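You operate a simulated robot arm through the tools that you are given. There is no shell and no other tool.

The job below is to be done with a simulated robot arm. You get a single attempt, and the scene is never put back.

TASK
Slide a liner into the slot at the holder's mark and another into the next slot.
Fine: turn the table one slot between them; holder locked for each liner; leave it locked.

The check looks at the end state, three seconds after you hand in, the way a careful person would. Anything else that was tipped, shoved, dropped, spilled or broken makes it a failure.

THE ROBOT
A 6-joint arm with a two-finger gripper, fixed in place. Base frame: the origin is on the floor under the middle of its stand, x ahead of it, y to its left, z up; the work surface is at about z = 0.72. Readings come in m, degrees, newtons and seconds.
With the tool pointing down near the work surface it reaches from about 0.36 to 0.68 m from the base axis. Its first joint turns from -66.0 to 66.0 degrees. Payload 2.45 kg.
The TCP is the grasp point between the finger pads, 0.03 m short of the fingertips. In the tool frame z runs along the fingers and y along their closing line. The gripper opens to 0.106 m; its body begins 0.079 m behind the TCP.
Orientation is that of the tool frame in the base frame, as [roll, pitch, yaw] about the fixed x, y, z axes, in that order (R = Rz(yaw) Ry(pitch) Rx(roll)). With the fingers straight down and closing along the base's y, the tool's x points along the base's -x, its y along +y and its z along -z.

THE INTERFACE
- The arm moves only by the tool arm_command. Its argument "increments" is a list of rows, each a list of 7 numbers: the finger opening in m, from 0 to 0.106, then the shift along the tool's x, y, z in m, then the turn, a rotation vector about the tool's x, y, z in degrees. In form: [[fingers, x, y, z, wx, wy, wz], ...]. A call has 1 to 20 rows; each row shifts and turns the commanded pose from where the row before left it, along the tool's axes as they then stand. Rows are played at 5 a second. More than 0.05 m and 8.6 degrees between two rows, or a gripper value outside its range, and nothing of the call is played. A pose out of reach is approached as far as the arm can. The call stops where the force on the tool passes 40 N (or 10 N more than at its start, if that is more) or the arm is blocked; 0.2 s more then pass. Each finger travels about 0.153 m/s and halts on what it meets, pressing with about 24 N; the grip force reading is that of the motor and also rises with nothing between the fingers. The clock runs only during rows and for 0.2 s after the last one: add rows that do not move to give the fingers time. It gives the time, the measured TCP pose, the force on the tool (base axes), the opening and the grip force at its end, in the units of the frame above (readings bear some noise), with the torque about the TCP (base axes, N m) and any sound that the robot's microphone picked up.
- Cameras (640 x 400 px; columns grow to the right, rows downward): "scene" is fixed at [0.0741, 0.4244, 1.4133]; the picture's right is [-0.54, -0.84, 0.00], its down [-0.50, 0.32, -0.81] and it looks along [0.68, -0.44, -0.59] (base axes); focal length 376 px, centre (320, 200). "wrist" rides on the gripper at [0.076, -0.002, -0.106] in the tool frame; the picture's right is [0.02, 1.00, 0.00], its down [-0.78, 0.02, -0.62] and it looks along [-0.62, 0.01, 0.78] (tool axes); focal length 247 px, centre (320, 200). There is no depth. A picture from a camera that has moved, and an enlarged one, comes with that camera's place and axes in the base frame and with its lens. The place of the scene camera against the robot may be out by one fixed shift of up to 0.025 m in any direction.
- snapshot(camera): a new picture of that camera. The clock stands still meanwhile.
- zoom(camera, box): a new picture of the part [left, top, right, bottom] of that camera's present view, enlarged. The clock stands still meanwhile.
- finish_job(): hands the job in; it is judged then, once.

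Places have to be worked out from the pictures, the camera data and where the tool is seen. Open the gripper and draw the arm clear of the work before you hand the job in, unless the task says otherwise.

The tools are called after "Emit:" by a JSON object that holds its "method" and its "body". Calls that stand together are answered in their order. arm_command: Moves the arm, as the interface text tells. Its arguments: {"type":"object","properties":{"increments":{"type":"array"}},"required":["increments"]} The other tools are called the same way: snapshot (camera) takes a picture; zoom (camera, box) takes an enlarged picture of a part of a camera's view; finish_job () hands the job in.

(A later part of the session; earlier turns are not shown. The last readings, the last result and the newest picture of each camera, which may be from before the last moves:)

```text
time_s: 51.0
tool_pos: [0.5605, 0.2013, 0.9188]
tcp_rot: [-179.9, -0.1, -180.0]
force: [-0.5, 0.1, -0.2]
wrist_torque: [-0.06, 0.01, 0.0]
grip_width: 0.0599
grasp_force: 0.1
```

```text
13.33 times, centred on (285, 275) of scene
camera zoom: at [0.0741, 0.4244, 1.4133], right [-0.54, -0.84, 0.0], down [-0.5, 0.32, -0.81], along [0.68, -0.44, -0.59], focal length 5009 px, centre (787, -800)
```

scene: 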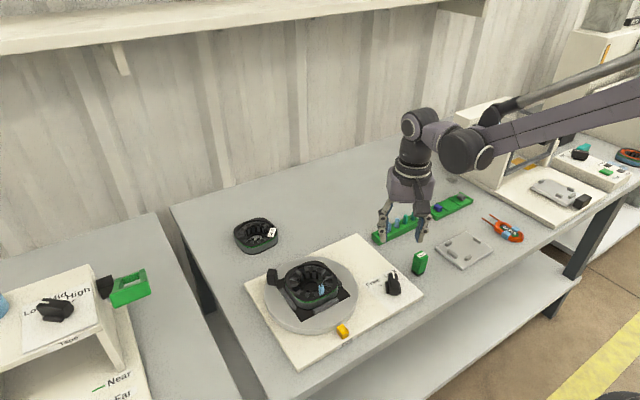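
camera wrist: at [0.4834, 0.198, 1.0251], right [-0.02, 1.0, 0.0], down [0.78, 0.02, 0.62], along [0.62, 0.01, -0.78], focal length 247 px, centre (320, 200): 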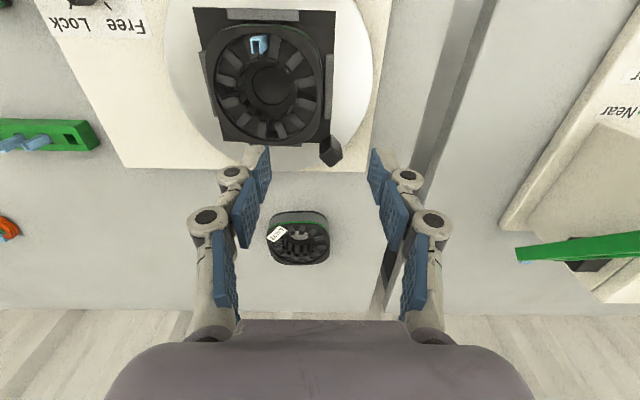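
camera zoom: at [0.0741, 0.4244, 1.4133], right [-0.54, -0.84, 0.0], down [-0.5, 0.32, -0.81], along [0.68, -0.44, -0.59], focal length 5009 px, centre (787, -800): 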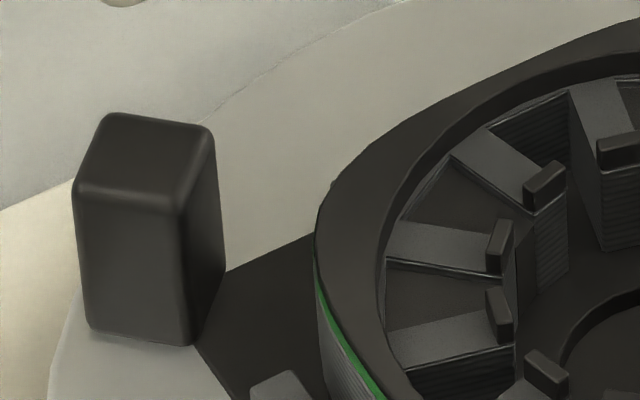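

The post is about 18 mm square and 30 mm tall, centred near (0.617, 0.212) with its faces at 45°, and the table centre is about (0.550, 0.149). I turn to yaw 225 (fingers closing tangentially) and go above the post.

Emit:
{"method": "arm_command", "body": {"increments": [[0.06, 0, 0, 0, 0, 0, -7.5], [0.06, 0, 0, 0, 0, 0, -7.5], [0.06, 0, 0, 0, 0, 0, -7.5], [0.06, 0, 0, 0, 0, 0, -7.5], [0.06, 0, 0, 0, 0, 0, -7.5], [0.06, 0, 0, 0, 0, 0, -7.5], [0.06, -0.0238, -0.0158, 0, 0, 0, 0], [0.06, -0.0237, -0.0159, 0, 0, 0, 0], [0.06, 0, 0, 0.03, 0, 0, 0], [0.06, 0, 0, 0.02, 0, 0, 0], [0.06, 0, 0, 0, 0, 0, 0]]}}

Emit:
{"method": "snapshot", "body": {"camera": "wrist"}}

Emit:
{"method": "zoom", "body": {"camera": "wrist", "box": [260, 80, 380, 180]}}

Emit:
{"method": "zoom", "body": {"camera": "scene", "box": [240, 210, 340, 300]}}

```text
time_s: 53.4
tool_pos: [0.6156, 0.2121, 0.8682]
tcp_rot: [180.0, -0.1, -135.0]
force: [-0.4, 0.4, 0.1]
wrist_torque: [-0.01, 0.02, 0.01]
grip_width: 0.0601
grasp_force: 0.0
```

```text
taken
camera wrist: at [0.5633, 0.1562, 0.9733], right [-0.72, 0.69, 0.0], down [0.54, 0.57, 0.62], along [0.43, 0.45, -0.78], focal length 247 px, centre (320, 200)
```

wrist: 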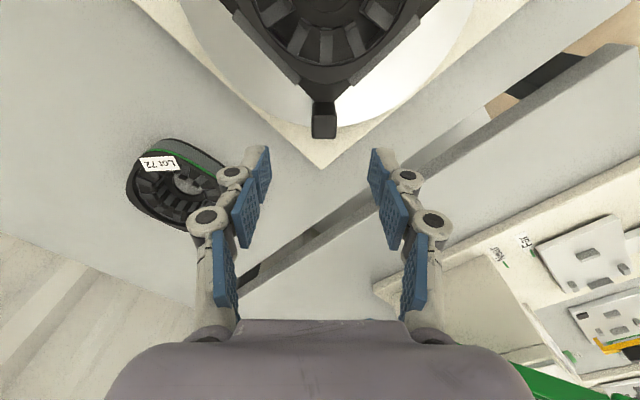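

```text
4.00 times, centred on (320, 130) of wrist
camera zoom: at [0.5633, 0.1562, 0.9733], right [-0.72, 0.69, 0.0], down [0.54, 0.57, 0.62], along [0.43, 0.45, -0.78], focal length 988 px, centre (320, 480)
```

zoom: 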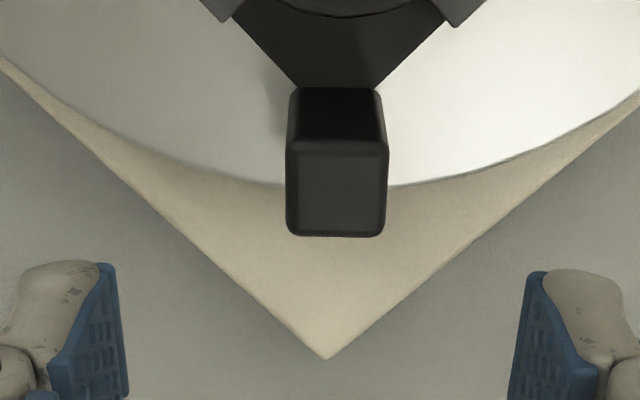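

```text
4.44 times, centred on (290, 255) of scene
camera zoom: at [0.0741, 0.4244, 1.4133], right [-0.54, -0.84, 0.0], down [-0.5, 0.32, -0.81], along [0.68, -0.44, -0.59], focal length 1670 px, centre (453, -44)
```

zoom: 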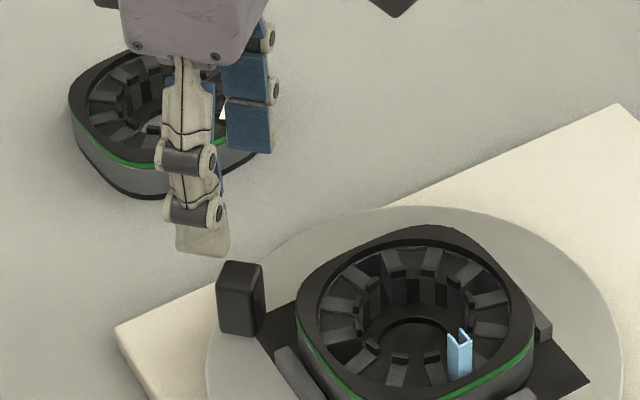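

The post centre is about 3 mm off in both tool axes. I correct, descend so the fingertips are about 10 mm above the disc, and close onto the post.

Emit:
{"method": "arm_command", "body": {"increments": [[0.06, -0.003, 0.003, 0, 0, 0, 0], [0.06, 0, 0, 0.03, 0, 0, 0], [0.06, 0, 0, 0.03, 0, 0, 0], [0.06, 0, 0, 0.018, 0, 0, 0], [0.06, 0, 0, 0, 0, 0, 0]]}}

Emit:
{"method": "zoom", "body": {"camera": "wrist", "box": [240, 90, 400, 200]}}

Emit:
{"method": "zoom", "body": {"camera": "scene", "box": [240, 230, 340, 310]}}

```text
time_s: 54.6
tool_pos: [0.6167, 0.2156, 0.7895]
tcp_rot: [-180.0, -0.1, -135.0]
force: [0.4, -0.1, 0.3]
wrist_torque: [-0.01, 0.02, -0.01]
grip_width: 0.0599
grasp_force: 0.1
```

```text
3.64 times, centred on (320, 145) of wrist
camera zoom: at [0.5634, 0.1594, 0.8953], right [-0.72, 0.69, 0.0], down [0.54, 0.57, 0.62], along [0.43, 0.45, -0.78], focal length 898 px, centre (320, 400)
```

zoom: 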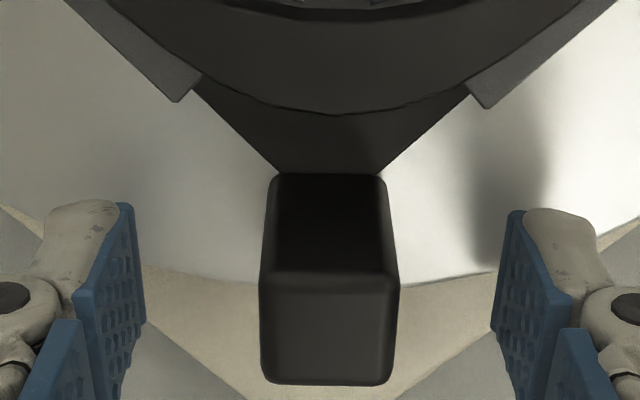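

```text
5.00 times, centred on (290, 270) of scene
camera zoom: at [0.0741, 0.4244, 1.4133], right [-0.54, -0.84, 0.0], down [-0.5, 0.32, -0.81], along [0.68, -0.44, -0.59], focal length 1878 px, centre (470, -150)
```

zoom: 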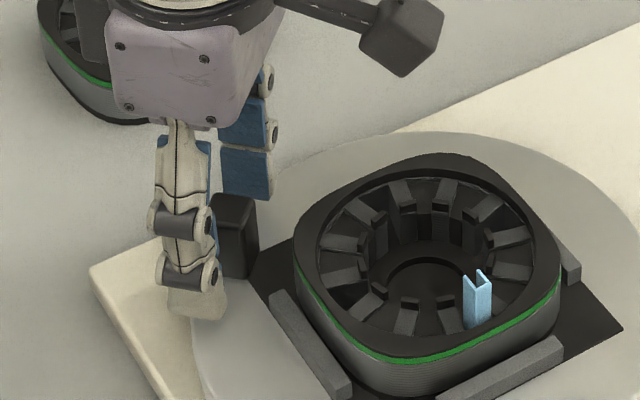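

The post is centred between the fingers within 1 mm. I close on it.

Emit:
{"method": "arm_command", "body": {"increments": [[0.04, 0, 0.0008, 0, 0, 0, 0], [0.026, 0, 0, 0, 0, 0, 0], [0.02, 0, 0, 0, 0, 0, 0], [0.015, 0, 0, 0, 0, 0, 0], [0.015, 0, 0, 0, 0, 0, 0]]}}

```text
time_s: 55.8
tool_pos: [0.6154, 0.2159, 0.7897]
tcp_rot: [-180.0, -0.1, -134.9]
force: [-0.2, -0.4, -1.8]
wrist_torque: [0.05, -0.04, 0.01]
grip_width: 0.0195
grasp_force: 44.3
```

The post is 19.5 mm wide. I relax to a loose cage (22 mm) so no stress builds, and start a clockwise arc about the table centre — first 6° as a test.

Emit:
{"method": "arm_command", "body": {"increments": [[0.022, 0, 0, 0, 0, 0, 0], [0.022, 0.0001, -0.0049, 0, 0, 0, 3], [0.022, 0.0001, -0.0049, 0, 0, 0, 3], [0.022, 0, 0, 0, 0, 0, 0]]}}

Emit:
{"method": "zoom", "body": {"camera": "scene", "box": [240, 230, 360, 345]}}

```text
time_s: 56.8
tool_pos: [0.6217, 0.2092, 0.791]
tcp_rot: [-179.9, -0.1, -140.9]
force: [-1.3, 1.9, 0.0]
wrist_torque: [0.0, 0.02, 0.0]
grip_width: 0.0233
grasp_force: 0.8
```

```text
3.48 times, centred on (300, 288) of scene
camera zoom: at [0.0741, 0.4244, 1.4133], right [-0.54, -0.84, 0.0], down [-0.5, 0.32, -0.81], along [0.68, -0.44, -0.59], focal length 1307 px, centre (390, -104)
```

zoom: 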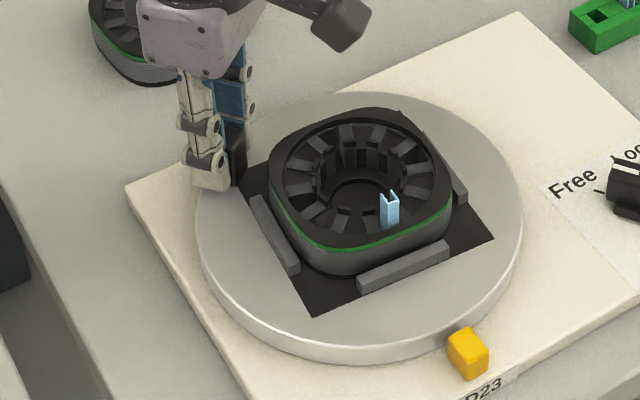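

The table turns easily with about 2 N. I continue the arc by another 24°.

Emit:
{"method": "arm_command", "body": {"increments": [[0.022, 0.0001, -0.0049, 0, 0, 0, 3], [0.022, 0.0001, -0.0049, 0, 0, 0, 3], [0.022, 0.0001, -0.0049, 0, 0, 0, 3], [0.022, 0.0001, -0.0049, 0, 0, 0, 3], [0.022, 0.0001, -0.0049, 0, 0, 0, 3], [0.022, 0.0001, -0.0049, 0, 0, 0, 3], [0.022, 0.0001, -0.0049, 0, 0, 0, 3], [0.022, 0.0001, -0.0049, 0, 0, 0, 3], [0.022, 0, 0, 0, 0, 0, 0]]}}

Emit:
{"method": "zoom", "body": {"camera": "scene", "box": [240, 230, 360, 345]}}

Emit:
{"method": "zoom", "body": {"camera": "wrist", "box": [240, 60, 400, 180]}}

```text
time_s: 58.8
tool_pos: [0.64, 0.1742, 0.7908]
tcp_rot: [180.0, -0.1, -165.0]
force: [0.0, 0.7, 0.3]
wrist_torque: [-0.01, 0.0, 0.01]
grip_width: 0.0225
grasp_force: 0.5
```

```text
3.48 times, centred on (300, 288) of scene
camera zoom: at [0.0741, 0.4244, 1.4133], right [-0.54, -0.84, 0.0], down [-0.5, 0.32, -0.81], along [0.68, -0.44, -0.59], focal length 1307 px, centre (390, -104)
```

zoom: 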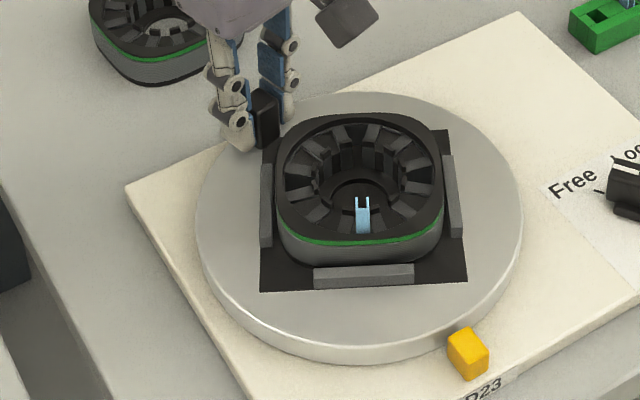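

```text
3.33 times, centred on (320, 120) of wrist
camera zoom: at [0.5658, 0.1527, 0.8966], right [-0.28, 0.96, 0.0], down [0.75, 0.22, 0.62], along [0.6, 0.17, -0.78], focal length 823 px, centre (320, 467)
```

zoom: 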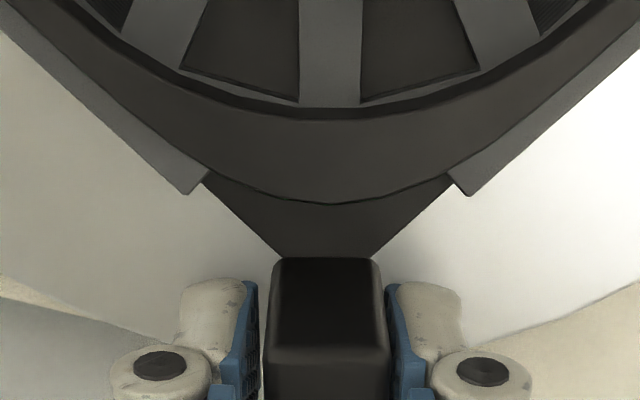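

The table has turned about 29°; the post lags by the cage play. Closing the fingers on the post centres it, bringing the table to the full 30°; then I open again.

Emit:
{"method": "arm_command", "body": {"increments": [[0.02, 0, 0, 0, 0, 0, 0], [0.018, 0, 0, 0, 0, 0, 0], [0.018, 0, 0, 0, 0, 0, 0]]}}

Emit:
{"method": "zoom", "body": {"camera": "wrist", "box": [240, 60, 400, 180]}}

```text
time_s: 59.6
tool_pos: [0.6387, 0.1733, 0.7902]
tcp_rot: [180.0, -0.1, -164.9]
force: [0.1, -0.7, -0.8]
wrist_torque: [-0.03, -0.02, 0.1]
grip_width: 0.0197
grasp_force: 45.2
```

```text
3.33 times, centred on (320, 120) of wrist
camera zoom: at [0.5658, 0.1524, 0.8966], right [-0.28, 0.96, 0.0], down [0.75, 0.22, 0.62], along [0.6, 0.17, -0.78], focal length 823 px, centre (320, 467)
```

zoom: 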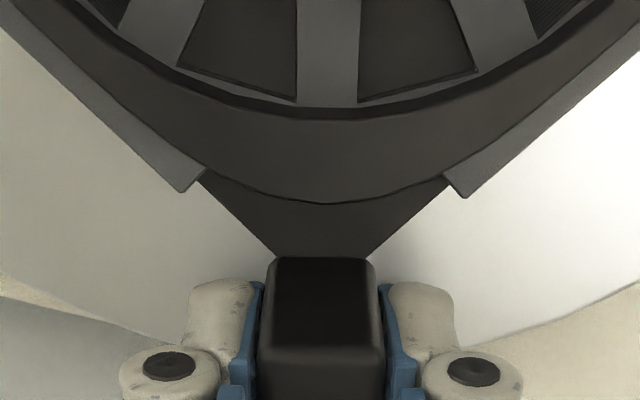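

Centred now. I open the fingers and rise clear, then check the slot alignment with the mark from above.

Emit:
{"method": "arm_command", "body": {"increments": [[0.022, 0, 0, 0, 0, 0, 0], [0.035, 0, 0, 0, 0, 0, 0], [0.05, 0, 0, 0, 0, 0, 0], [0.05, 0, 0, -0.02, 0, 0, 0], [0.05, 0, 0, -0.03, 0, 0, 0], [0.05, 0, 0, -0.04, 0, 0, 0], [0.05, 0, 0, -0.04, 0, 0, 0], [0.05, 0, 0, 0, 0, 0, -7.5], [0.05, 0, 0, 0, 0, 0, 7.5], [0.05, 0, 0, 0, 0, 0, 7.5], [0.05, 0, 0, 0, 0, 0, 7.5], [0.05, 0, 0, 0, 0, 0, 0]]}}

Emit:
{"method": "snapshot", "body": {"camera": "wrist"}}

Emit:
{"method": "zoom", "body": {"camera": "scene", "box": [250, 240, 370, 345]}}

```text
time_s: 62.2
tool_pos: [0.6401, 0.1752, 0.9187]
tcp_rot: [-179.9, 0.0, -180.0]
force: [-0.2, -0.3, 0.6]
wrist_torque: [0.0, 0.0, 0.01]
grip_width: 0.05
grasp_force: 0.0
```

```text
taken
camera wrist: at [0.5631, 0.1728, 1.0255], right [-0.02, 1.0, 0.0], down [0.78, 0.02, 0.62], along [0.62, 0.01, -0.78], focal length 247 px, centre (320, 200)
```

wrist: 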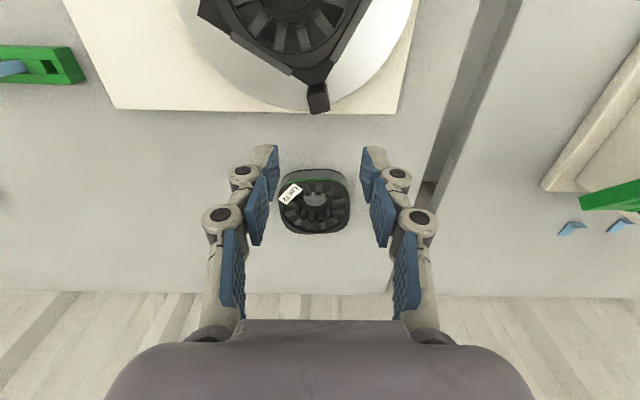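

```text
3.81 times, centred on (310, 292) of scene
camera zoom: at [0.0741, 0.4244, 1.4133], right [-0.54, -0.84, 0.0], down [-0.5, 0.32, -0.81], along [0.68, -0.44, -0.59], focal length 1431 px, centre (358, -152)
```

zoom: 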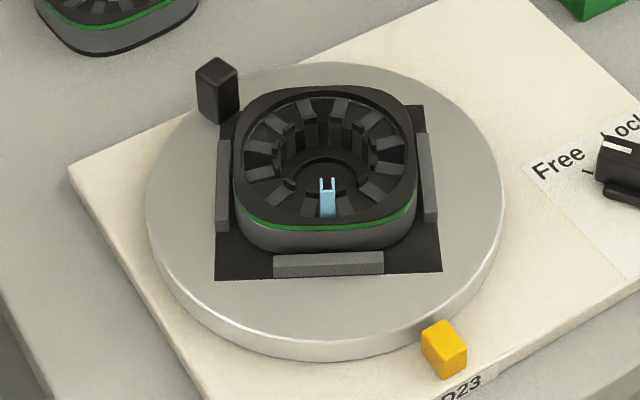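

The table looks turned by one slot with the first liner moved to the +y side of the mark. I move back over the robot side to verify the alignment precisely from above.

Emit:
{"method": "arm_command", "body": {"increments": [[0.05, 0.035, -0.0045, -0.003, 0, 0, 0], [0.05, 0.035, -0.0045, -0.003, 0, 0, 0], [0.05, 0.035, -0.0045, -0.003, 0, 0, 0], [0.05, 0.02, -0.0045, -0.003, 0, 0, 0], [0.05, 0.0, -0.0045, -0.02, 0, 7.0, 0], [0.05, 0.0, 0, -0.02, 0, 7.0, 0], [0.05, 0, 0, 0, 0, 7.0, 0], [0.05, 0, 0, 0, 0, 4.0, 0], [0.05, 0, 0, 0, 0, 0, 0]]}}

Emit:
{"method": "snapshot", "body": {"camera": "wrist"}}

Emit:
{"method": "zoom", "body": {"camera": "wrist", "box": [250, 70, 390, 230]}}

```text
time_s: 64.2
tool_pos: [0.518, 0.1496, 0.9731]
tcp_rot: [180.0, -25.1, -180.0]
force: [-0.4, 0.0, -0.2]
wrist_torque: [-0.01, -0.01, 0.0]
grip_width: 0.0498
grasp_force: 0.0
```

```text
taken
camera wrist: at [0.4937, 0.1488, 1.101], right [-0.02, 1.0, 0.01], down [0.97, 0.02, 0.23], along [0.23, 0.01, -0.97], focal length 247 px, centre (320, 200)
```

wrist: 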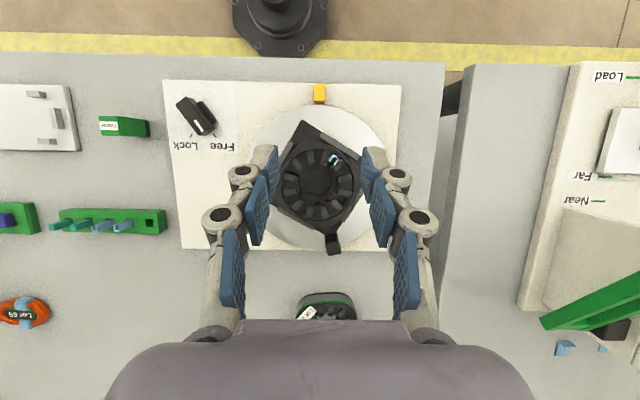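

```text
2.50 times, centred on (320, 150) of wrist
camera zoom: at [0.4937, 0.1488, 1.101], right [-0.02, 1.0, 0.01], down [0.97, 0.02, 0.23], along [0.23, 0.01, -0.97], focal length 617 px, centre (320, 325)
```

zoom: 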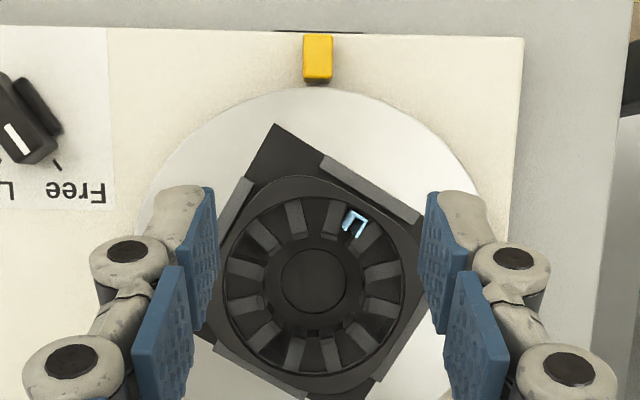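

Good view. I zoom on the stator and mark for the angular alignment.

Emit:
{"method": "zoom", "body": {"camera": "wrist", "box": [280, 80, 360, 160]}}

Emit:
{"method": "zoom", "body": {"camera": "wrist", "box": [280, 120, 360, 230]}}

```text
5.00 times, centred on (320, 120) of wrist
camera zoom: at [0.4937, 0.1488, 1.101], right [-0.02, 1.0, 0.01], down [0.97, 0.02, 0.23], along [0.23, 0.01, -0.97], focal length 1235 px, centre (320, 600)
```

zoom: 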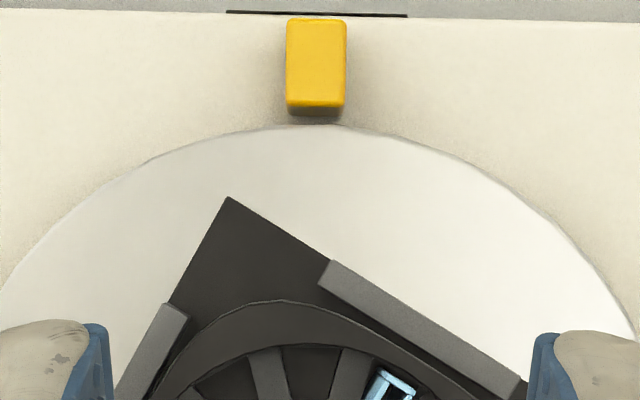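

```text
3.64 times, centred on (320, 175) of wrist
camera zoom: at [0.4937, 0.1488, 1.101], right [-0.02, 1.0, 0.01], down [0.97, 0.02, 0.23], along [0.23, 0.01, -0.97], focal length 898 px, centre (320, 291)
```

zoom: 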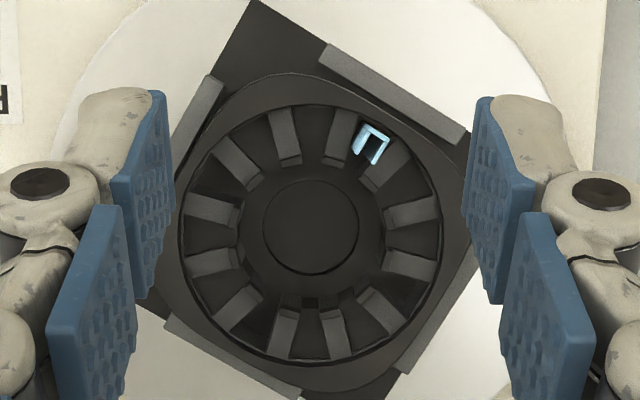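

The next slot is lined up with the mark, and the first liner stayed put, now one slot to the +y side. I level the tool and go back to the knob, turning to yaw 215 to match its bar at Free.

Emit:
{"method": "arm_command", "body": {"increments": [[0.06, 0, 0, 0, 0, -6.3, 0], [0.06, 0, 0, 0, 0, -6.3, 0], [0.06, 0, 0, 0, 0, -6.3, 0], [0.06, 0, 0, 0, 0, -6.2, 0], [0.06, 0, 0, 0, 0, 0, -7], [0.06, 0, 0, 0, 0, 0, -7], [0.06, 0, 0, 0, 0, 0, -7], [0.06, 0, 0, 0, 0, 0, -7], [0.06, 0, 0, 0, 0, 0, -7], [0.06, 0.0343, -0.0262, 0, 0, 0, 0], [0.06, 0.0343, -0.0262, 0, 0, 0, 0], [0.06, 0.0343, -0.0262, 0, 0, 0, 0], [0.06, 0.0343, -0.0263, 0, 0, 0, 0], [0.06, 0, 0, 0.03, 0, 0, 0], [0.06, 0, 0, 0.03, 0, 0, 0], [0.06, 0, 0, 0, 0, 0, 0]]}}

Emit:
{"method": "zoom", "body": {"camera": "wrist", "box": [260, 40, 380, 160]}}

Emit:
{"method": "zoom", "body": {"camera": "scene", "box": [240, 220, 440, 350]}}

```text
time_s: 67.6
tool_pos: [0.4655, -0.0146, 0.9114]
tcp_rot: [180.0, 0.0, -144.9]
force: [-0.4, -0.2, -0.4]
wrist_torque: [0.02, 0.0, -0.01]
grip_width: 0.0601
grasp_force: 0.1
```

```text
3.33 times, centred on (320, 100) of wrist
camera zoom: at [0.4031, -0.0595, 1.0163], right [-0.59, 0.81, 0.0], down [0.63, 0.46, 0.62], along [0.5, 0.37, -0.78], focal length 823 px, centre (320, 533)
```

zoom: 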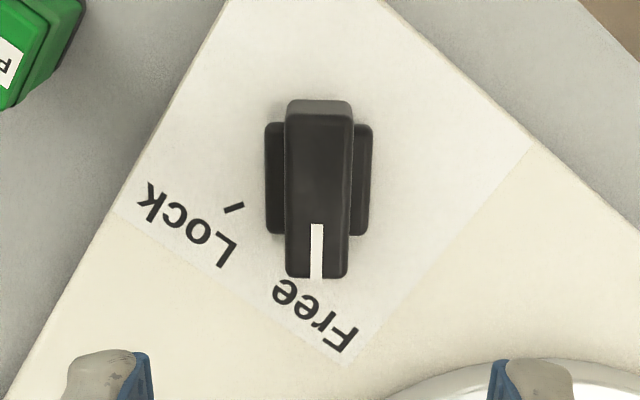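

```text
3.08 times, centred on (340, 285) of scene
camera zoom: at [0.0741, 0.4244, 1.4133], right [-0.54, -0.84, 0.0], down [-0.5, 0.32, -0.81], along [0.68, -0.44, -0.59], focal length 1156 px, centre (258, -62)
```

zoom: 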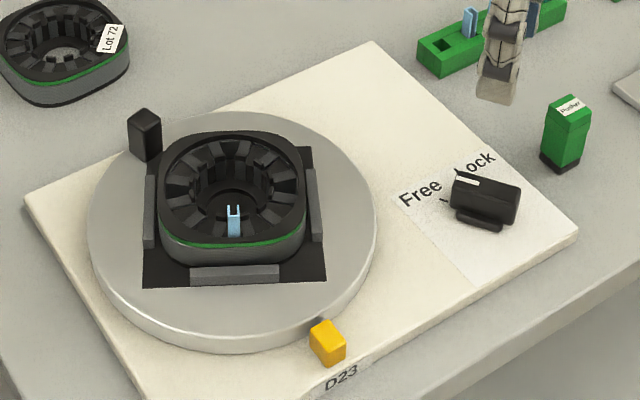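

The bar lines up with the tool. I descend to the same grip height, close to a loose cage (22 mm around the 19.5 mm bar), and turn clockwise 70° toward Lock.

Emit:
{"method": "arm_command", "body": {"increments": [[0.06, 0, -0.001, 0.04, 0, 0, 0], [0.06, 0, 0, 0.04, 0, 0, 0], [0.06, 0, 0, 0.03, 0, 0, 0], [0.06, 0, 0, 0.0205, 0, 0, 0], [0.06, 0, 0, 0, 0, 0, 0], [0.03, 0, 0, 0, 0, 0, 0], [0.022, 0, 0, 0, 0, 0, 0], [0.022, 0, 0, 0, 0, 0, 0]]}}

Emit:
{"method": "zoom", "body": {"camera": "wrist", "box": [250, 80, 390, 200]}}

```text
time_s: 69.4
tool_pos: [0.4667, -0.0147, 0.7816]
tcp_rot: [180.0, 0.0, -145.0]
force: [0.1, 0.0, -0.2]
wrist_torque: [-0.01, -0.01, 0.0]
grip_width: 0.0221
grasp_force: 0.1
```

```text
3.33 times, centred on (320, 140) of wrist
camera zoom: at [0.4037, -0.059, 0.888], right [-0.59, 0.81, 0.0], down [0.63, 0.46, 0.62], along [0.5, 0.37, -0.78], focal length 823 px, centre (320, 400)
```

zoom: 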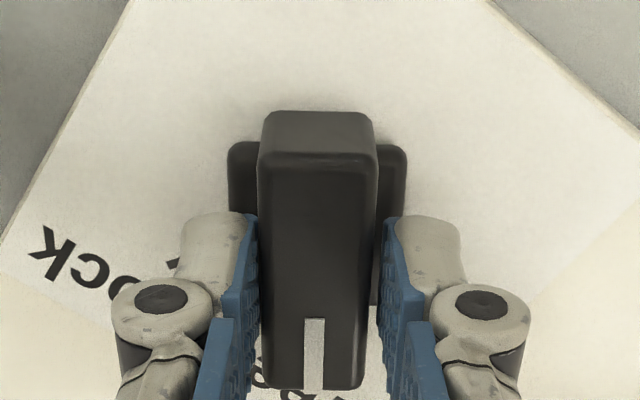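

The bar is caged with a little play. Now I turn the tool 70° clockwise.

Emit:
{"method": "arm_command", "body": {"increments": [[0.022, 0, 0, 0, 0, 0, 7], [0.022, 0, 0, 0, 0, 0, 7], [0.022, 0, 0, 0, 0, 0, 7], [0.022, 0, 0, 0, 0, 0, 7], [0.022, 0, 0, 0, 0, 0, 7], [0.022, 0, 0, 0, 0, 0, 7], [0.022, 0, 0, 0, 0, 0, 7], [0.022, 0, 0, 0, 0, 0, 7], [0.022, 0, 0, 0, 0, 0, 7], [0.022, 0, 0, 0, 0, 0, 7], [0.022, 0, 0, 0, 0, 0, 0]]}}

Emit:
{"method": "zoom", "body": {"camera": "wrist", "box": [250, 80, 390, 200]}}

Emit:
{"method": "zoom", "body": {"camera": "scene", "box": [350, 240, 430, 300]}}

```text
time_s: 71.8
tool_pos: [0.4656, -0.0137, 0.7835]
tcp_rot: [-180.0, 0.0, 144.9]
force: [-0.6, -0.8, 0.2]
wrist_torque: [-0.03, 0.03, 0.0]
grip_width: 0.0231
grasp_force: 0.2
```

```text
3.33 times, centred on (320, 140) of wrist
camera zoom: at [0.4018, 0.0285, 0.8883], right [0.56, 0.83, 0.0], down [0.65, -0.44, 0.62], along [0.52, -0.35, -0.78], focal length 823 px, centre (320, 400)
```

zoom: 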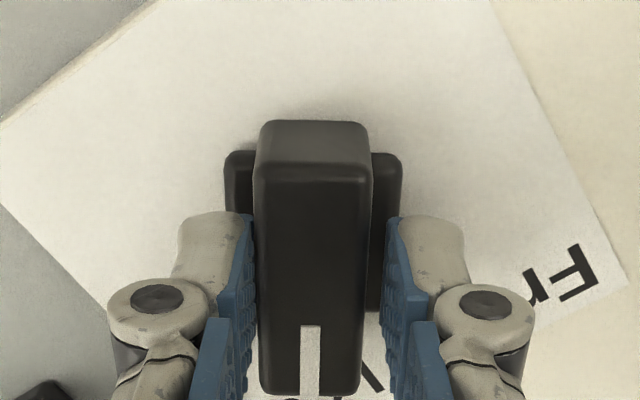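

```text
6.67 times, centred on (390, 270) of scene
camera zoom: at [0.0741, 0.4244, 1.4133], right [-0.54, -0.84, 0.0], down [-0.5, 0.32, -0.81], along [0.68, -0.44, -0.59], focal length 2505 px, centre (-147, -267)
```

zoom: 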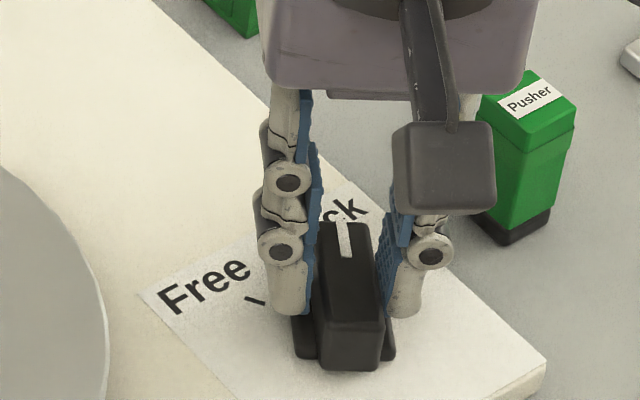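

The knob has followed and lies at the Lock angle with no force on the tool. I open, rise and verify.

Emit:
{"method": "arm_command", "body": {"increments": [[0.03, 0, 0, 0, 0, 0, 0], [0.05, 0, 0, 0, 0, 0, 0], [0.06, 0, 0, -0.01, 0, 0, 0], [0.06, 0, 0, -0.03, 0, 0, 0], [0.06, 0, 0, -0.04, 0, 0, 0], [0.06, 0, 0, -0.05, 0, 0, 0], [0.06, 0, 0, 0, 0, 0, 0]]}}

Emit:
{"method": "zoom", "body": {"camera": "wrist", "box": [260, 40, 380, 160]}}

Emit:
{"method": "zoom", "body": {"camera": "scene", "box": [240, 220, 440, 350]}}

```text
time_s: 73.4
tool_pos: [0.4676, -0.017, 0.9122]
tcp_rot: [-180.0, 0.0, 145.0]
force: [0.1, 0.1, -0.5]
wrist_torque: [0.01, -0.01, 0.03]
grip_width: 0.06
grasp_force: 0.1
```

```text
3.33 times, centred on (320, 100) of wrist
camera zoom: at [0.4027, 0.0249, 1.0176], right [0.56, 0.83, 0.0], down [0.65, -0.43, 0.62], along [0.52, -0.35, -0.78], focal length 823 px, centre (320, 533)
```

zoom: 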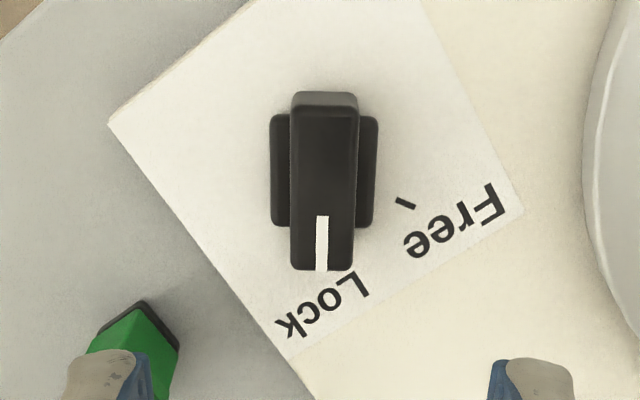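

```text
3.08 times, centred on (340, 285) of scene
camera zoom: at [0.0741, 0.4244, 1.4133], right [-0.54, -0.84, 0.0], down [-0.5, 0.32, -0.81], along [0.68, -0.44, -0.59], focal length 1156 px, centre (258, -62)
```

zoom: 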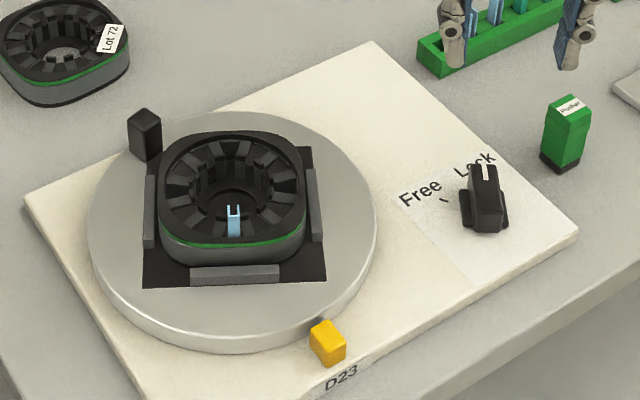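

Knob is firmly at Lock. Now the second liner: I turn to yaw 90 and go above the next liner in the rack (about x 0.619, y -0.136), aiming for the same hand-to-liner offset as the first.

Emit:
{"method": "arm_command", "body": {"increments": [[0.05, 0, 0, 0, 0, 0, 7.86], [0.05, 0, 0, 0, 0, 0, 7.86], [0.05, 0, 0, 0, 0, 0, 7.86], [0.05, 0, 0, 0, 0, 0, 7.86], [0.05, 0, 0, 0, 0, 0, 7.86], [0.05, 0, 0, 0, 0, 0, 7.85], [0.05, 0, 0, 0, 0, 0, 7.85], [0.05, -0.0235, 0.03054, 0, 0, 0, 0], [0.05, -0.0235, 0.03054, 0, 0, 0, 0], [0.05, -0.0235, 0.03054, 0, 0, 0, 0], [0.05, -0.0235, 0.03054, 0, 0, 0, 0], [0.05, -0.0235, 0.03054, 0, 0, 0, 0], [0.05, 0, 0, 0.03, 0, 0, 0], [0.05, 0, 0, 0.03, 0, 0, 0], [0.05, 0, 0, 0, 0, 0, 0], [0.05, 0, 0, 0, 0, 0, 0]]}}

Emit:
{"method": "zoom", "body": {"camera": "wrist", "box": [280, 90, 360, 200]}}

Emit:
{"method": "zoom", "body": {"camera": "scene", "box": [350, 180, 440, 250]}}

```text
time_s: 76.8
tool_pos: [0.6188, -0.1312, 0.8533]
tcp_rot: [180.0, 0.1, 90.0]
force: [0.1, 0.1, -0.4]
wrist_torque: [0.02, 0.0, -0.01]
grip_width: 0.0501
grasp_force: 0.2
```

```text
3.64 times, centred on (320, 145) of wrist
camera zoom: at [0.6166, -0.0553, 0.9587], right [1.0, 0.02, 0.0], down [0.02, -0.78, 0.62], along [0.01, -0.62, -0.78], focal length 898 px, centre (320, 400)
```

zoom: 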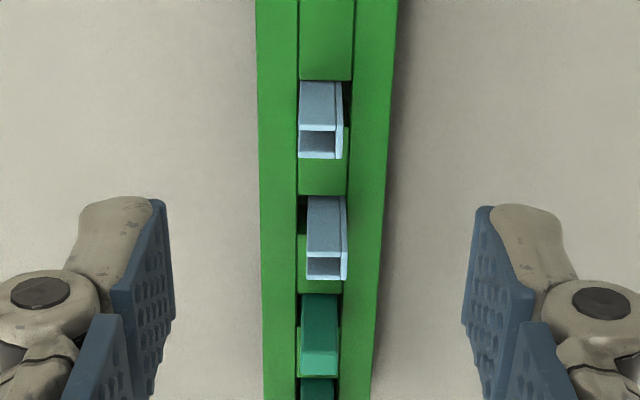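

```text
5.71 times, centred on (395, 215) of scene
camera zoom: at [0.0741, 0.4244, 1.4133], right [-0.54, -0.84, 0.0], down [-0.5, 0.32, -0.81], along [0.68, -0.44, -0.59], focal length 2147 px, centre (-109, 114)
```

zoom: 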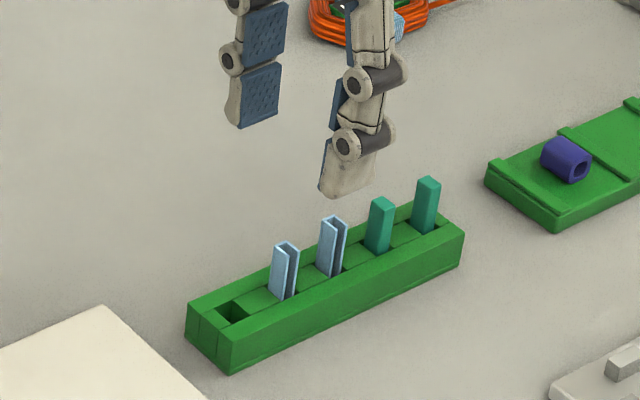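

The liner sits in the same place relative to the hand as the first one did. I descend 62 mm, then close.

Emit:
{"method": "arm_command", "body": {"increments": [[0.05, 0, 0, 0.02, 0, 0, 0], [0.05, 0, 0, 0.02, 0, 0, 0], [0.05, 0, 0, 0.012, 0, 0, 0], [0.05, 0, 0, 0.01, 0, 0, 0], [0.05, 0, 0, 0, 0, 0, 0]]}}

Emit:
{"method": "zoom", "body": {"camera": "wrist", "box": [240, 90, 400, 190]}}

Emit:
{"method": "zoom", "body": {"camera": "scene", "box": [360, 195, 430, 250]}}

```text
time_s: 78.0
tool_pos: [0.6192, -0.1312, 0.7904]
tcp_rot: [179.9, 0.2, 89.9]
force: [-0.4, -0.1, -0.1]
wrist_torque: [0.0, 0.0, -0.01]
grip_width: 0.0502
grasp_force: 0.1
```

```text
4.00 times, centred on (320, 140) of wrist
camera zoom: at [0.6166, -0.0552, 0.8957], right [1.0, 0.02, 0.0], down [0.02, -0.78, 0.62], along [0.01, -0.62, -0.78], focal length 988 px, centre (320, 440)
```

zoom: 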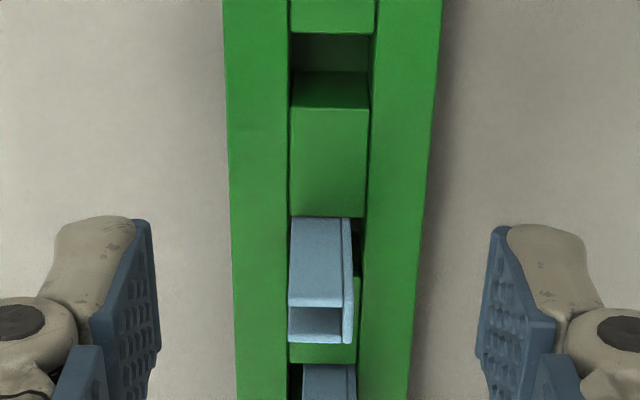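

```text
7.27 times, centred on (395, 222) of scene
camera zoom: at [0.0741, 0.4244, 1.4133], right [-0.54, -0.84, 0.0], down [-0.5, 0.32, -0.81], along [0.68, -0.44, -0.59], focal length 2732 px, centre (-226, 36)
```

zoom: 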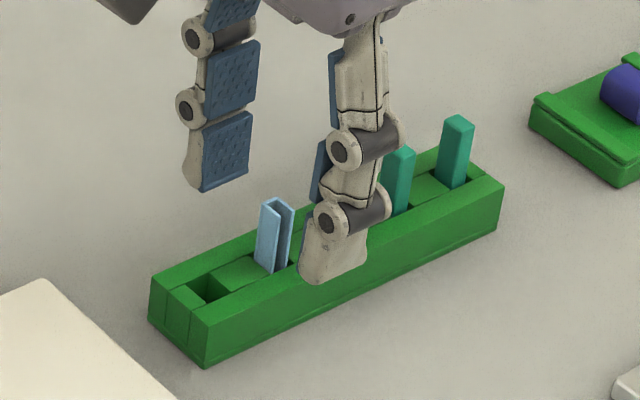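

Same picture as with the first liner. I close on it and lift slowly.

Emit:
{"method": "arm_command", "body": {"increments": [[0.03, 0, 0, 0, 0, 0, 0], [0.015, 0, 0, 0, 0, 0, 0], [0.005, 0, 0, 0, 0, 0, 0], [0.0, 0, 0, 0, 0, 0, 0], [0.0, 0, 0, 0, 0, 0, 0], [0.0, 0, 0, -0.008, 0, 0, 0], [0.0, 0, 0, -0.012, 0, 0, 0], [0.0, 0, 0, -0.02, 0, 0, 0], [0.0, 0, 0, -0.03, 0, 0, 0], [0.0, 0, 0, -0.03, 0, 0, 0], [0.0, 0, 0, -0.03, 0, 0, 0], [0.0, 0, 0, 0, 0, 0, 0]]}}

Emit:
{"method": "zoom", "body": {"camera": "wrist", "box": [240, 90, 400, 190]}}

Emit:
{"method": "zoom", "body": {"camera": "scene", "box": [350, 170, 440, 250]}}

```text
time_s: 80.6
tool_pos: [0.6192, -0.1309, 0.9213]
tcp_rot: [179.9, 0.1, 90.0]
force: [-0.1, -0.6, -0.6]
wrist_torque: [0.0, 0.05, -0.03]
grip_width: 0.0076
grasp_force: 23.9
```

```text
4.00 times, centred on (320, 140) of wrist
camera zoom: at [0.6171, -0.0554, 1.0274], right [1.0, 0.02, 0.0], down [0.02, -0.78, 0.62], along [0.01, -0.62, -0.78], focal length 988 px, centre (320, 440)
```

zoom: 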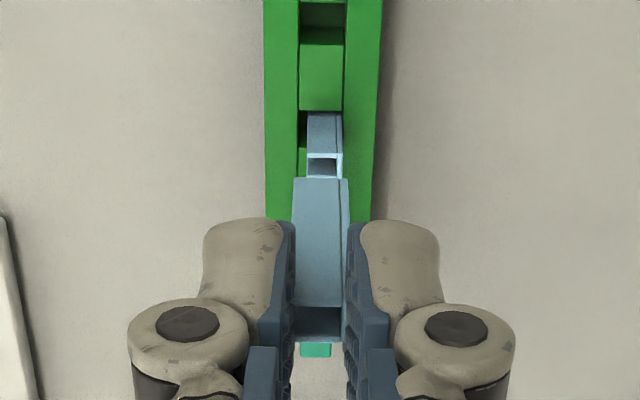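

```text
5.00 times, centred on (395, 210) of scene
camera zoom: at [0.0741, 0.4244, 1.4133], right [-0.54, -0.84, 0.0], down [-0.5, 0.32, -0.81], along [0.68, -0.44, -0.59], focal length 1878 px, centre (-55, 150)
```

zoom: 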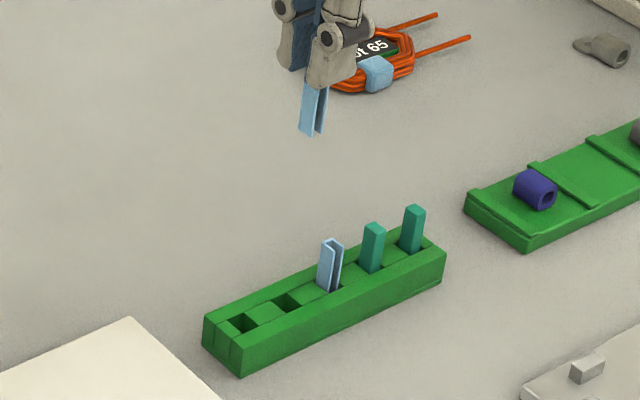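

The second liner is held just like the first. I turn a quarter (to yaw 180) and carry it toward the slot at the mark.

Emit:
{"method": "arm_command", "body": {"increments": [[0.0, 0, 0, 0, 0, 0, -8.2], [0.0, 0, 0, 0, 0, 0, -8.2], [0.0, 0, 0, 0, 0, 0, -8.2], [0.0, 0, 0, 0, 0, 0, -8.2], [0.0, 0, 0, 0, 0, 0, -8.2], [0.0, 0, 0, 0, 0, 0, -8.2], [0.0, 0, 0, 0, 0, 0, -8.2], [0.0, 0, 0, 0, 0, 0, -8.2], [0.0, 0, 0, 0, 0, 0, -8.2], [0.0, 0, 0, 0, 0, 0, -8.2], [0.0, 0, 0, 0, 0, 0, -8.0], [0.0, 0.01355, 0.0347, 0, 0, 0, 0], [0.0, 0.01355, 0.0347, 0, 0, 0, 0], [0.0, 0.01355, 0.0347, 0, 0, 0, 0], [0.0, 0.01355, 0.0347, 0, 0, 0, 0], [0.0, 0.01355, 0.0347, 0, 0, 0, 0], [0.0, 0.01355, 0.0347, 0, 0, 0, 0], [0.0, 0.01355, 0.0347, 0, 0, 0, 0], [0.0, 0.01355, 0.0346, 0, 0, 0, 0], [0.0, 0, 0, 0, 0, 0, 0]]}}

Emit:
{"method": "zoom", "body": {"camera": "wrist", "box": [270, 80, 370, 180]}}

Emit:
{"method": "zoom", "body": {"camera": "scene", "box": [240, 190, 400, 340]}}

```text
time_s: 84.8
tool_pos: [0.5106, 0.146, 0.9192]
tcp_rot: [-179.9, 0.0, -180.0]
force: [-0.4, -0.9, -0.8]
wrist_torque: [0.0, 0.0, -0.01]
grip_width: 0.0077
grasp_force: 23.4
```

```text
4.00 times, centred on (320, 130) of wrist
camera zoom: at [0.4347, 0.1447, 1.0251], right [-0.02, 1.0, 0.0], down [0.78, 0.02, 0.62], along [0.62, 0.01, -0.78], focal length 988 px, centre (320, 480)
```

zoom: 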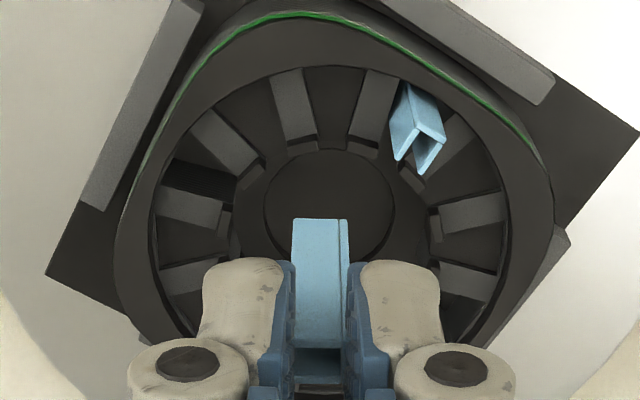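

```text
2.67 times, centred on (320, 265) of scene
camera zoom: at [0.0741, 0.4244, 1.4133], right [-0.54, -0.84, 0.0], down [-0.5, 0.32, -0.81], along [0.68, -0.44, -0.59], focal length 1002 px, centre (320, 27)
```

zoom: 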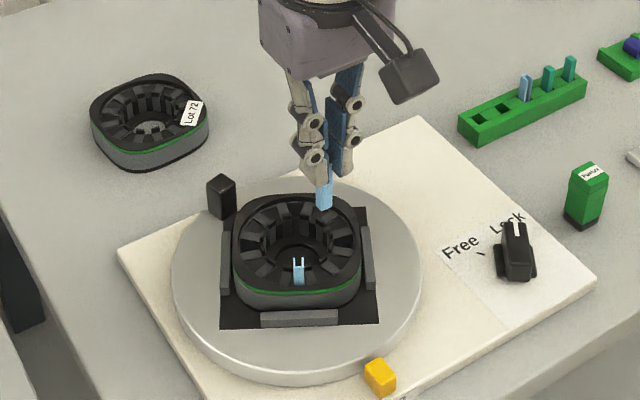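

The view shows the mark slot within a couple of mm of the held liner, with the first liner standing safely to the +y side. I turn the second quarter and descend to about 16 mm above the teeth.

Emit:
{"method": "arm_command", "body": {"increments": [[0.0, 0, 0, 0, 0, 0, -8.2], [0.0, 0, 0, 0, 0, 0, -8.2], [0.0, 0, 0, 0, 0, 0, -8.2], [0.0, 0, 0, 0, 0, 0, -8.2], [0.0, 0, 0, 0, 0, 0, -8.2], [0.0, 0, 0, 0, 0, 0, -8.2], [0.0, 0, 0, 0, 0, 0, -8.2], [0.0, 0, 0, 0, 0, 0, -8.2], [0.0, 0, 0, 0, 0, 0, -8.2], [0.0, 0, 0, 0, 0, 0, -8.2], [0.0, 0, 0, 0, 0, 0, -8.0], [0.0, 0, 0, 0.02, 0, 0, 0], [0.0, 0, 0, 0.02, 0, 0, 0], [0.0, 0, 0, 0.01, 0, 0, 0], [0.0, 0, 0, 0, 0, 0, 0], [0.0, 0, 0, 0, 0, 0, 0]]}}

Emit:
{"method": "zoom", "body": {"camera": "wrist", "box": [290, 95, 350, 145]}}

Emit:
{"method": "zoom", "body": {"camera": "scene", "box": [300, 260, 350, 300]}}

```text
time_s: 88.2
tool_pos: [0.5111, 0.1473, 0.8721]
tcp_rot: [-180.0, 0.1, -90.0]
force: [0.4, -0.4, 0.7]
wrist_torque: [-0.01, 0.04, -0.02]
grip_width: 0.0074
grasp_force: 23.9
```

```text
8.00 times, centred on (320, 120) of wrist
camera zoom: at [0.5114, 0.0713, 0.976], right [-1.0, -0.02, 0.0], down [-0.02, 0.78, 0.62], along [-0.01, 0.62, -0.78], focal length 1976 px, centre (320, 840)
```

zoom: 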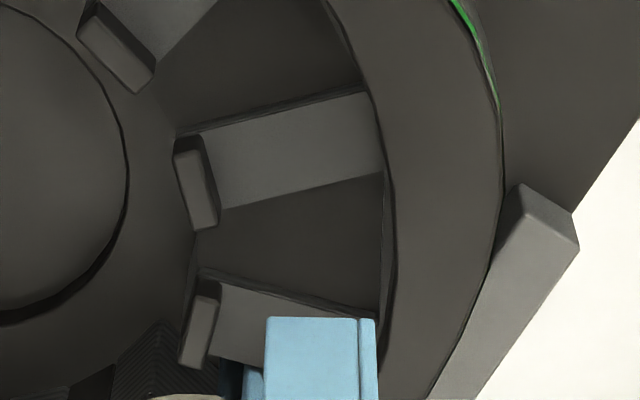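

```text
10.00 times, centred on (325, 280) of scene
camera zoom: at [0.0741, 0.4244, 1.4133], right [-0.54, -0.84, 0.0], down [-0.5, 0.32, -0.81], along [0.68, -0.44, -0.59], focal length 3757 px, centre (270, -600)
```

zoom: 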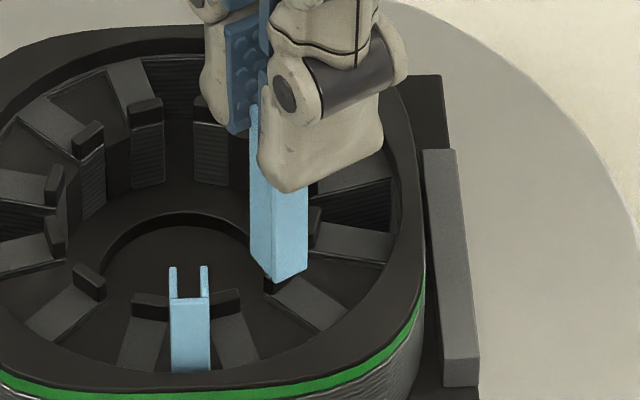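

The slot is at the same place as before to within half a mm; my hand is about 1.3 mm too far toward +y. I correct that and go down 11 mm.

Emit:
{"method": "arm_command", "body": {"increments": [[0.0, 0.0013, -0.0005, 0, 0, 0, 0], [0.0, 0, 0, 0.006, 0, 0, 0], [0.0, 0, 0, 0.005, 0, 0, 0], [0.0, 0, 0, 0, 0, 0, 0], [0.0, 0, 0, 0, 0, 0, 0]]}}

Emit:
{"method": "zoom", "body": {"camera": "wrist", "box": [290, 95, 350, 145]}}

Emit:
{"method": "zoom", "body": {"camera": "scene", "box": [300, 260, 350, 300]}}

```text
time_s: 89.4
tool_pos: [0.5109, 0.1459, 0.8589]
tcp_rot: [-180.0, 0.0, -90.0]
force: [-1.0, -0.1, 0.0]
wrist_torque: [0.01, 0.01, -0.02]
grip_width: 0.0077
grasp_force: 24.0
```

```text
8.00 times, centred on (320, 120) of wrist
camera zoom: at [0.5117, 0.069, 0.9648], right [-1.0, -0.02, 0.0], down [-0.02, 0.78, 0.62], along [-0.01, 0.62, -0.78], focal length 1976 px, centre (320, 840)
```

zoom: 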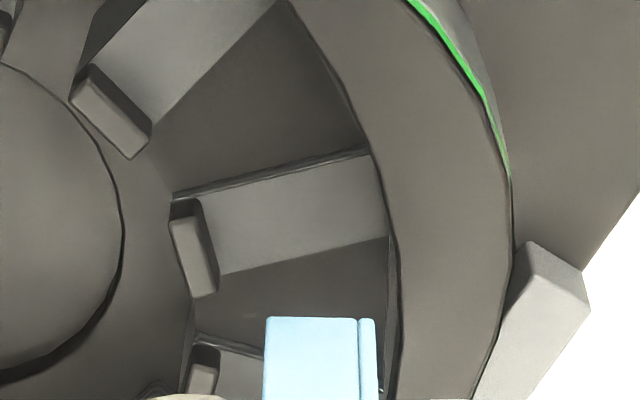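

```text
10.00 times, centred on (325, 280) of scene
camera zoom: at [0.0741, 0.4244, 1.4133], right [-0.54, -0.84, 0.0], down [-0.5, 0.32, -0.81], along [0.68, -0.44, -0.59], focal length 3757 px, centre (270, -600)
```

zoom: 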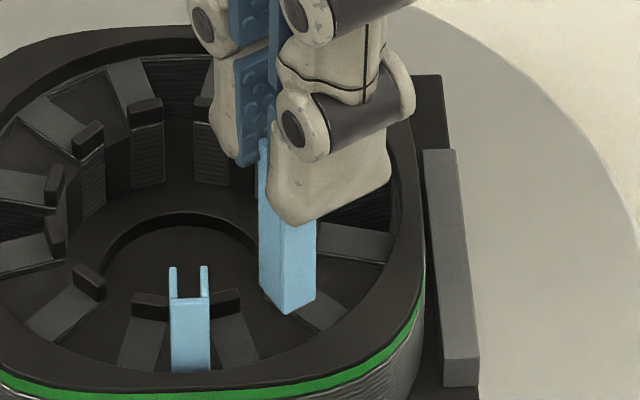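

Compared with the first insertion's pictures, I'm now about 1.3 mm too far toward -y. I shift back by that, descend 8 mm and compare again.

Emit:
{"method": "arm_command", "body": {"increments": [[0.0, -0.0013, 0, 0, 0, 0, 0], [0.0, 0, 0, 0.004, 0, 0, 0], [0.0, 0, 0, 0.004, 0, 0, 0], [0.0, 0, 0, 0, 0, 0, 0], [0.0, 0, 0, 0, 0, 0, 0]]}}

Emit:
{"method": "zoom", "body": {"camera": "wrist", "box": [290, 95, 350, 145]}}

Emit:
{"method": "zoom", "body": {"camera": "scene", "box": [310, 265, 350, 295]}}

```text
time_s: 90.6
tool_pos: [0.511, 0.146, 0.8512]
tcp_rot: [180.0, 0.0, -90.0]
force: [0.0, 0.9, 13.5]
wrist_torque: [0.05, -0.02, 0.0]
grip_width: 0.0076
grasp_force: 24.4
```

```text
8.00 times, centred on (320, 120) of wrist
camera zoom: at [0.5118, 0.0697, 0.9572], right [-1.0, -0.02, 0.0], down [-0.02, 0.78, 0.62], along [-0.01, 0.62, -0.78], focal length 1976 px, centre (320, 840)
```

zoom: 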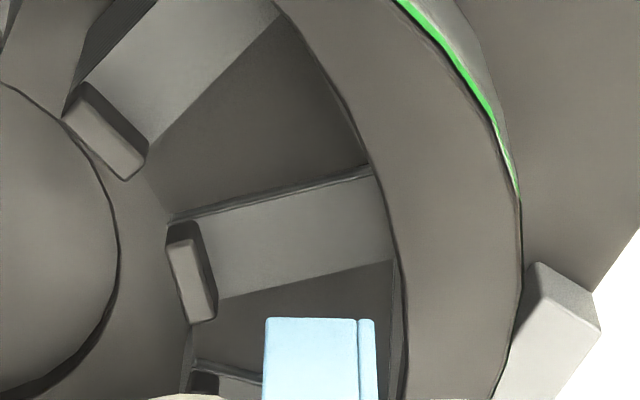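

```text
13.33 times, centred on (330, 280) of scene
camera zoom: at [0.0739, 0.4243, 1.4133], right [-0.54, -0.84, 0.0], down [-0.5, 0.32, -0.81], along [0.68, -0.44, -0.59], focal length 5009 px, centre (187, -867)
```

zoom: 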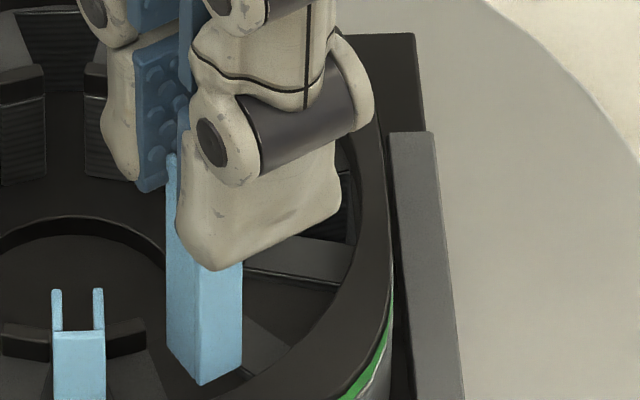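

A 13.5 N upward reading appeared, higher than where the first liner met anything, so I hold still for a moment to see whether it is real contact.

Emit:
{"method": "arm_command", "body": {"increments": [[0.0, 0, 0, 0, 0, 0, 0], [0.0, 0, 0, 0, 0, 0, 0]]}}

Emit:
{"method": "snapshot", "body": {"camera": "wrist"}}

Emit:
{"method": "zoom", "body": {"camera": "scene", "box": [290, 225, 370, 305]}}

```text
time_s: 91.2
tool_pos: [0.5108, 0.1472, 0.8522]
tcp_rot: [-180.0, 0.1, -90.0]
force: [-0.3, 0.0, 14.2]
wrist_torque: [0.08, 0.02, -0.02]
grip_width: 0.0073
grasp_force: 24.2
```

```text
taken
camera wrist: at [0.5118, 0.0697, 0.957], right [-1.0, -0.02, 0.0], down [-0.02, 0.78, 0.62], along [-0.01, 0.62, -0.78], focal length 247 px, centre (320, 200)
```

wrist: 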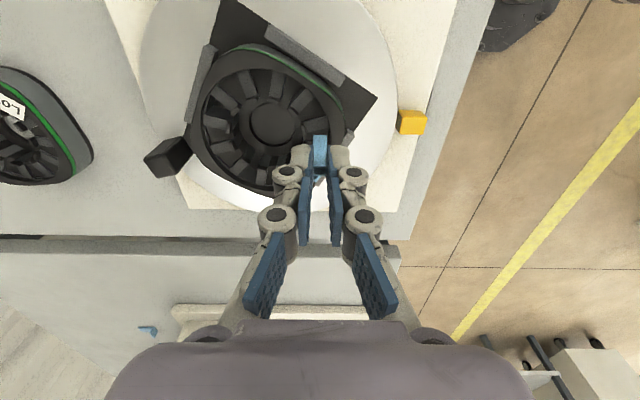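

```text
5.00 times, centred on (330, 265) of scene
camera zoom: at [0.0739, 0.4243, 1.4133], right [-0.54, -0.84, 0.0], down [-0.5, 0.32, -0.81], along [0.68, -0.44, -0.59], focal length 1878 px, centre (270, -125)
```

zoom: 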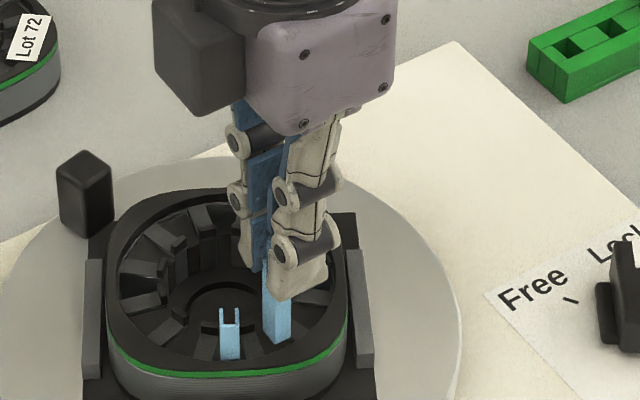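

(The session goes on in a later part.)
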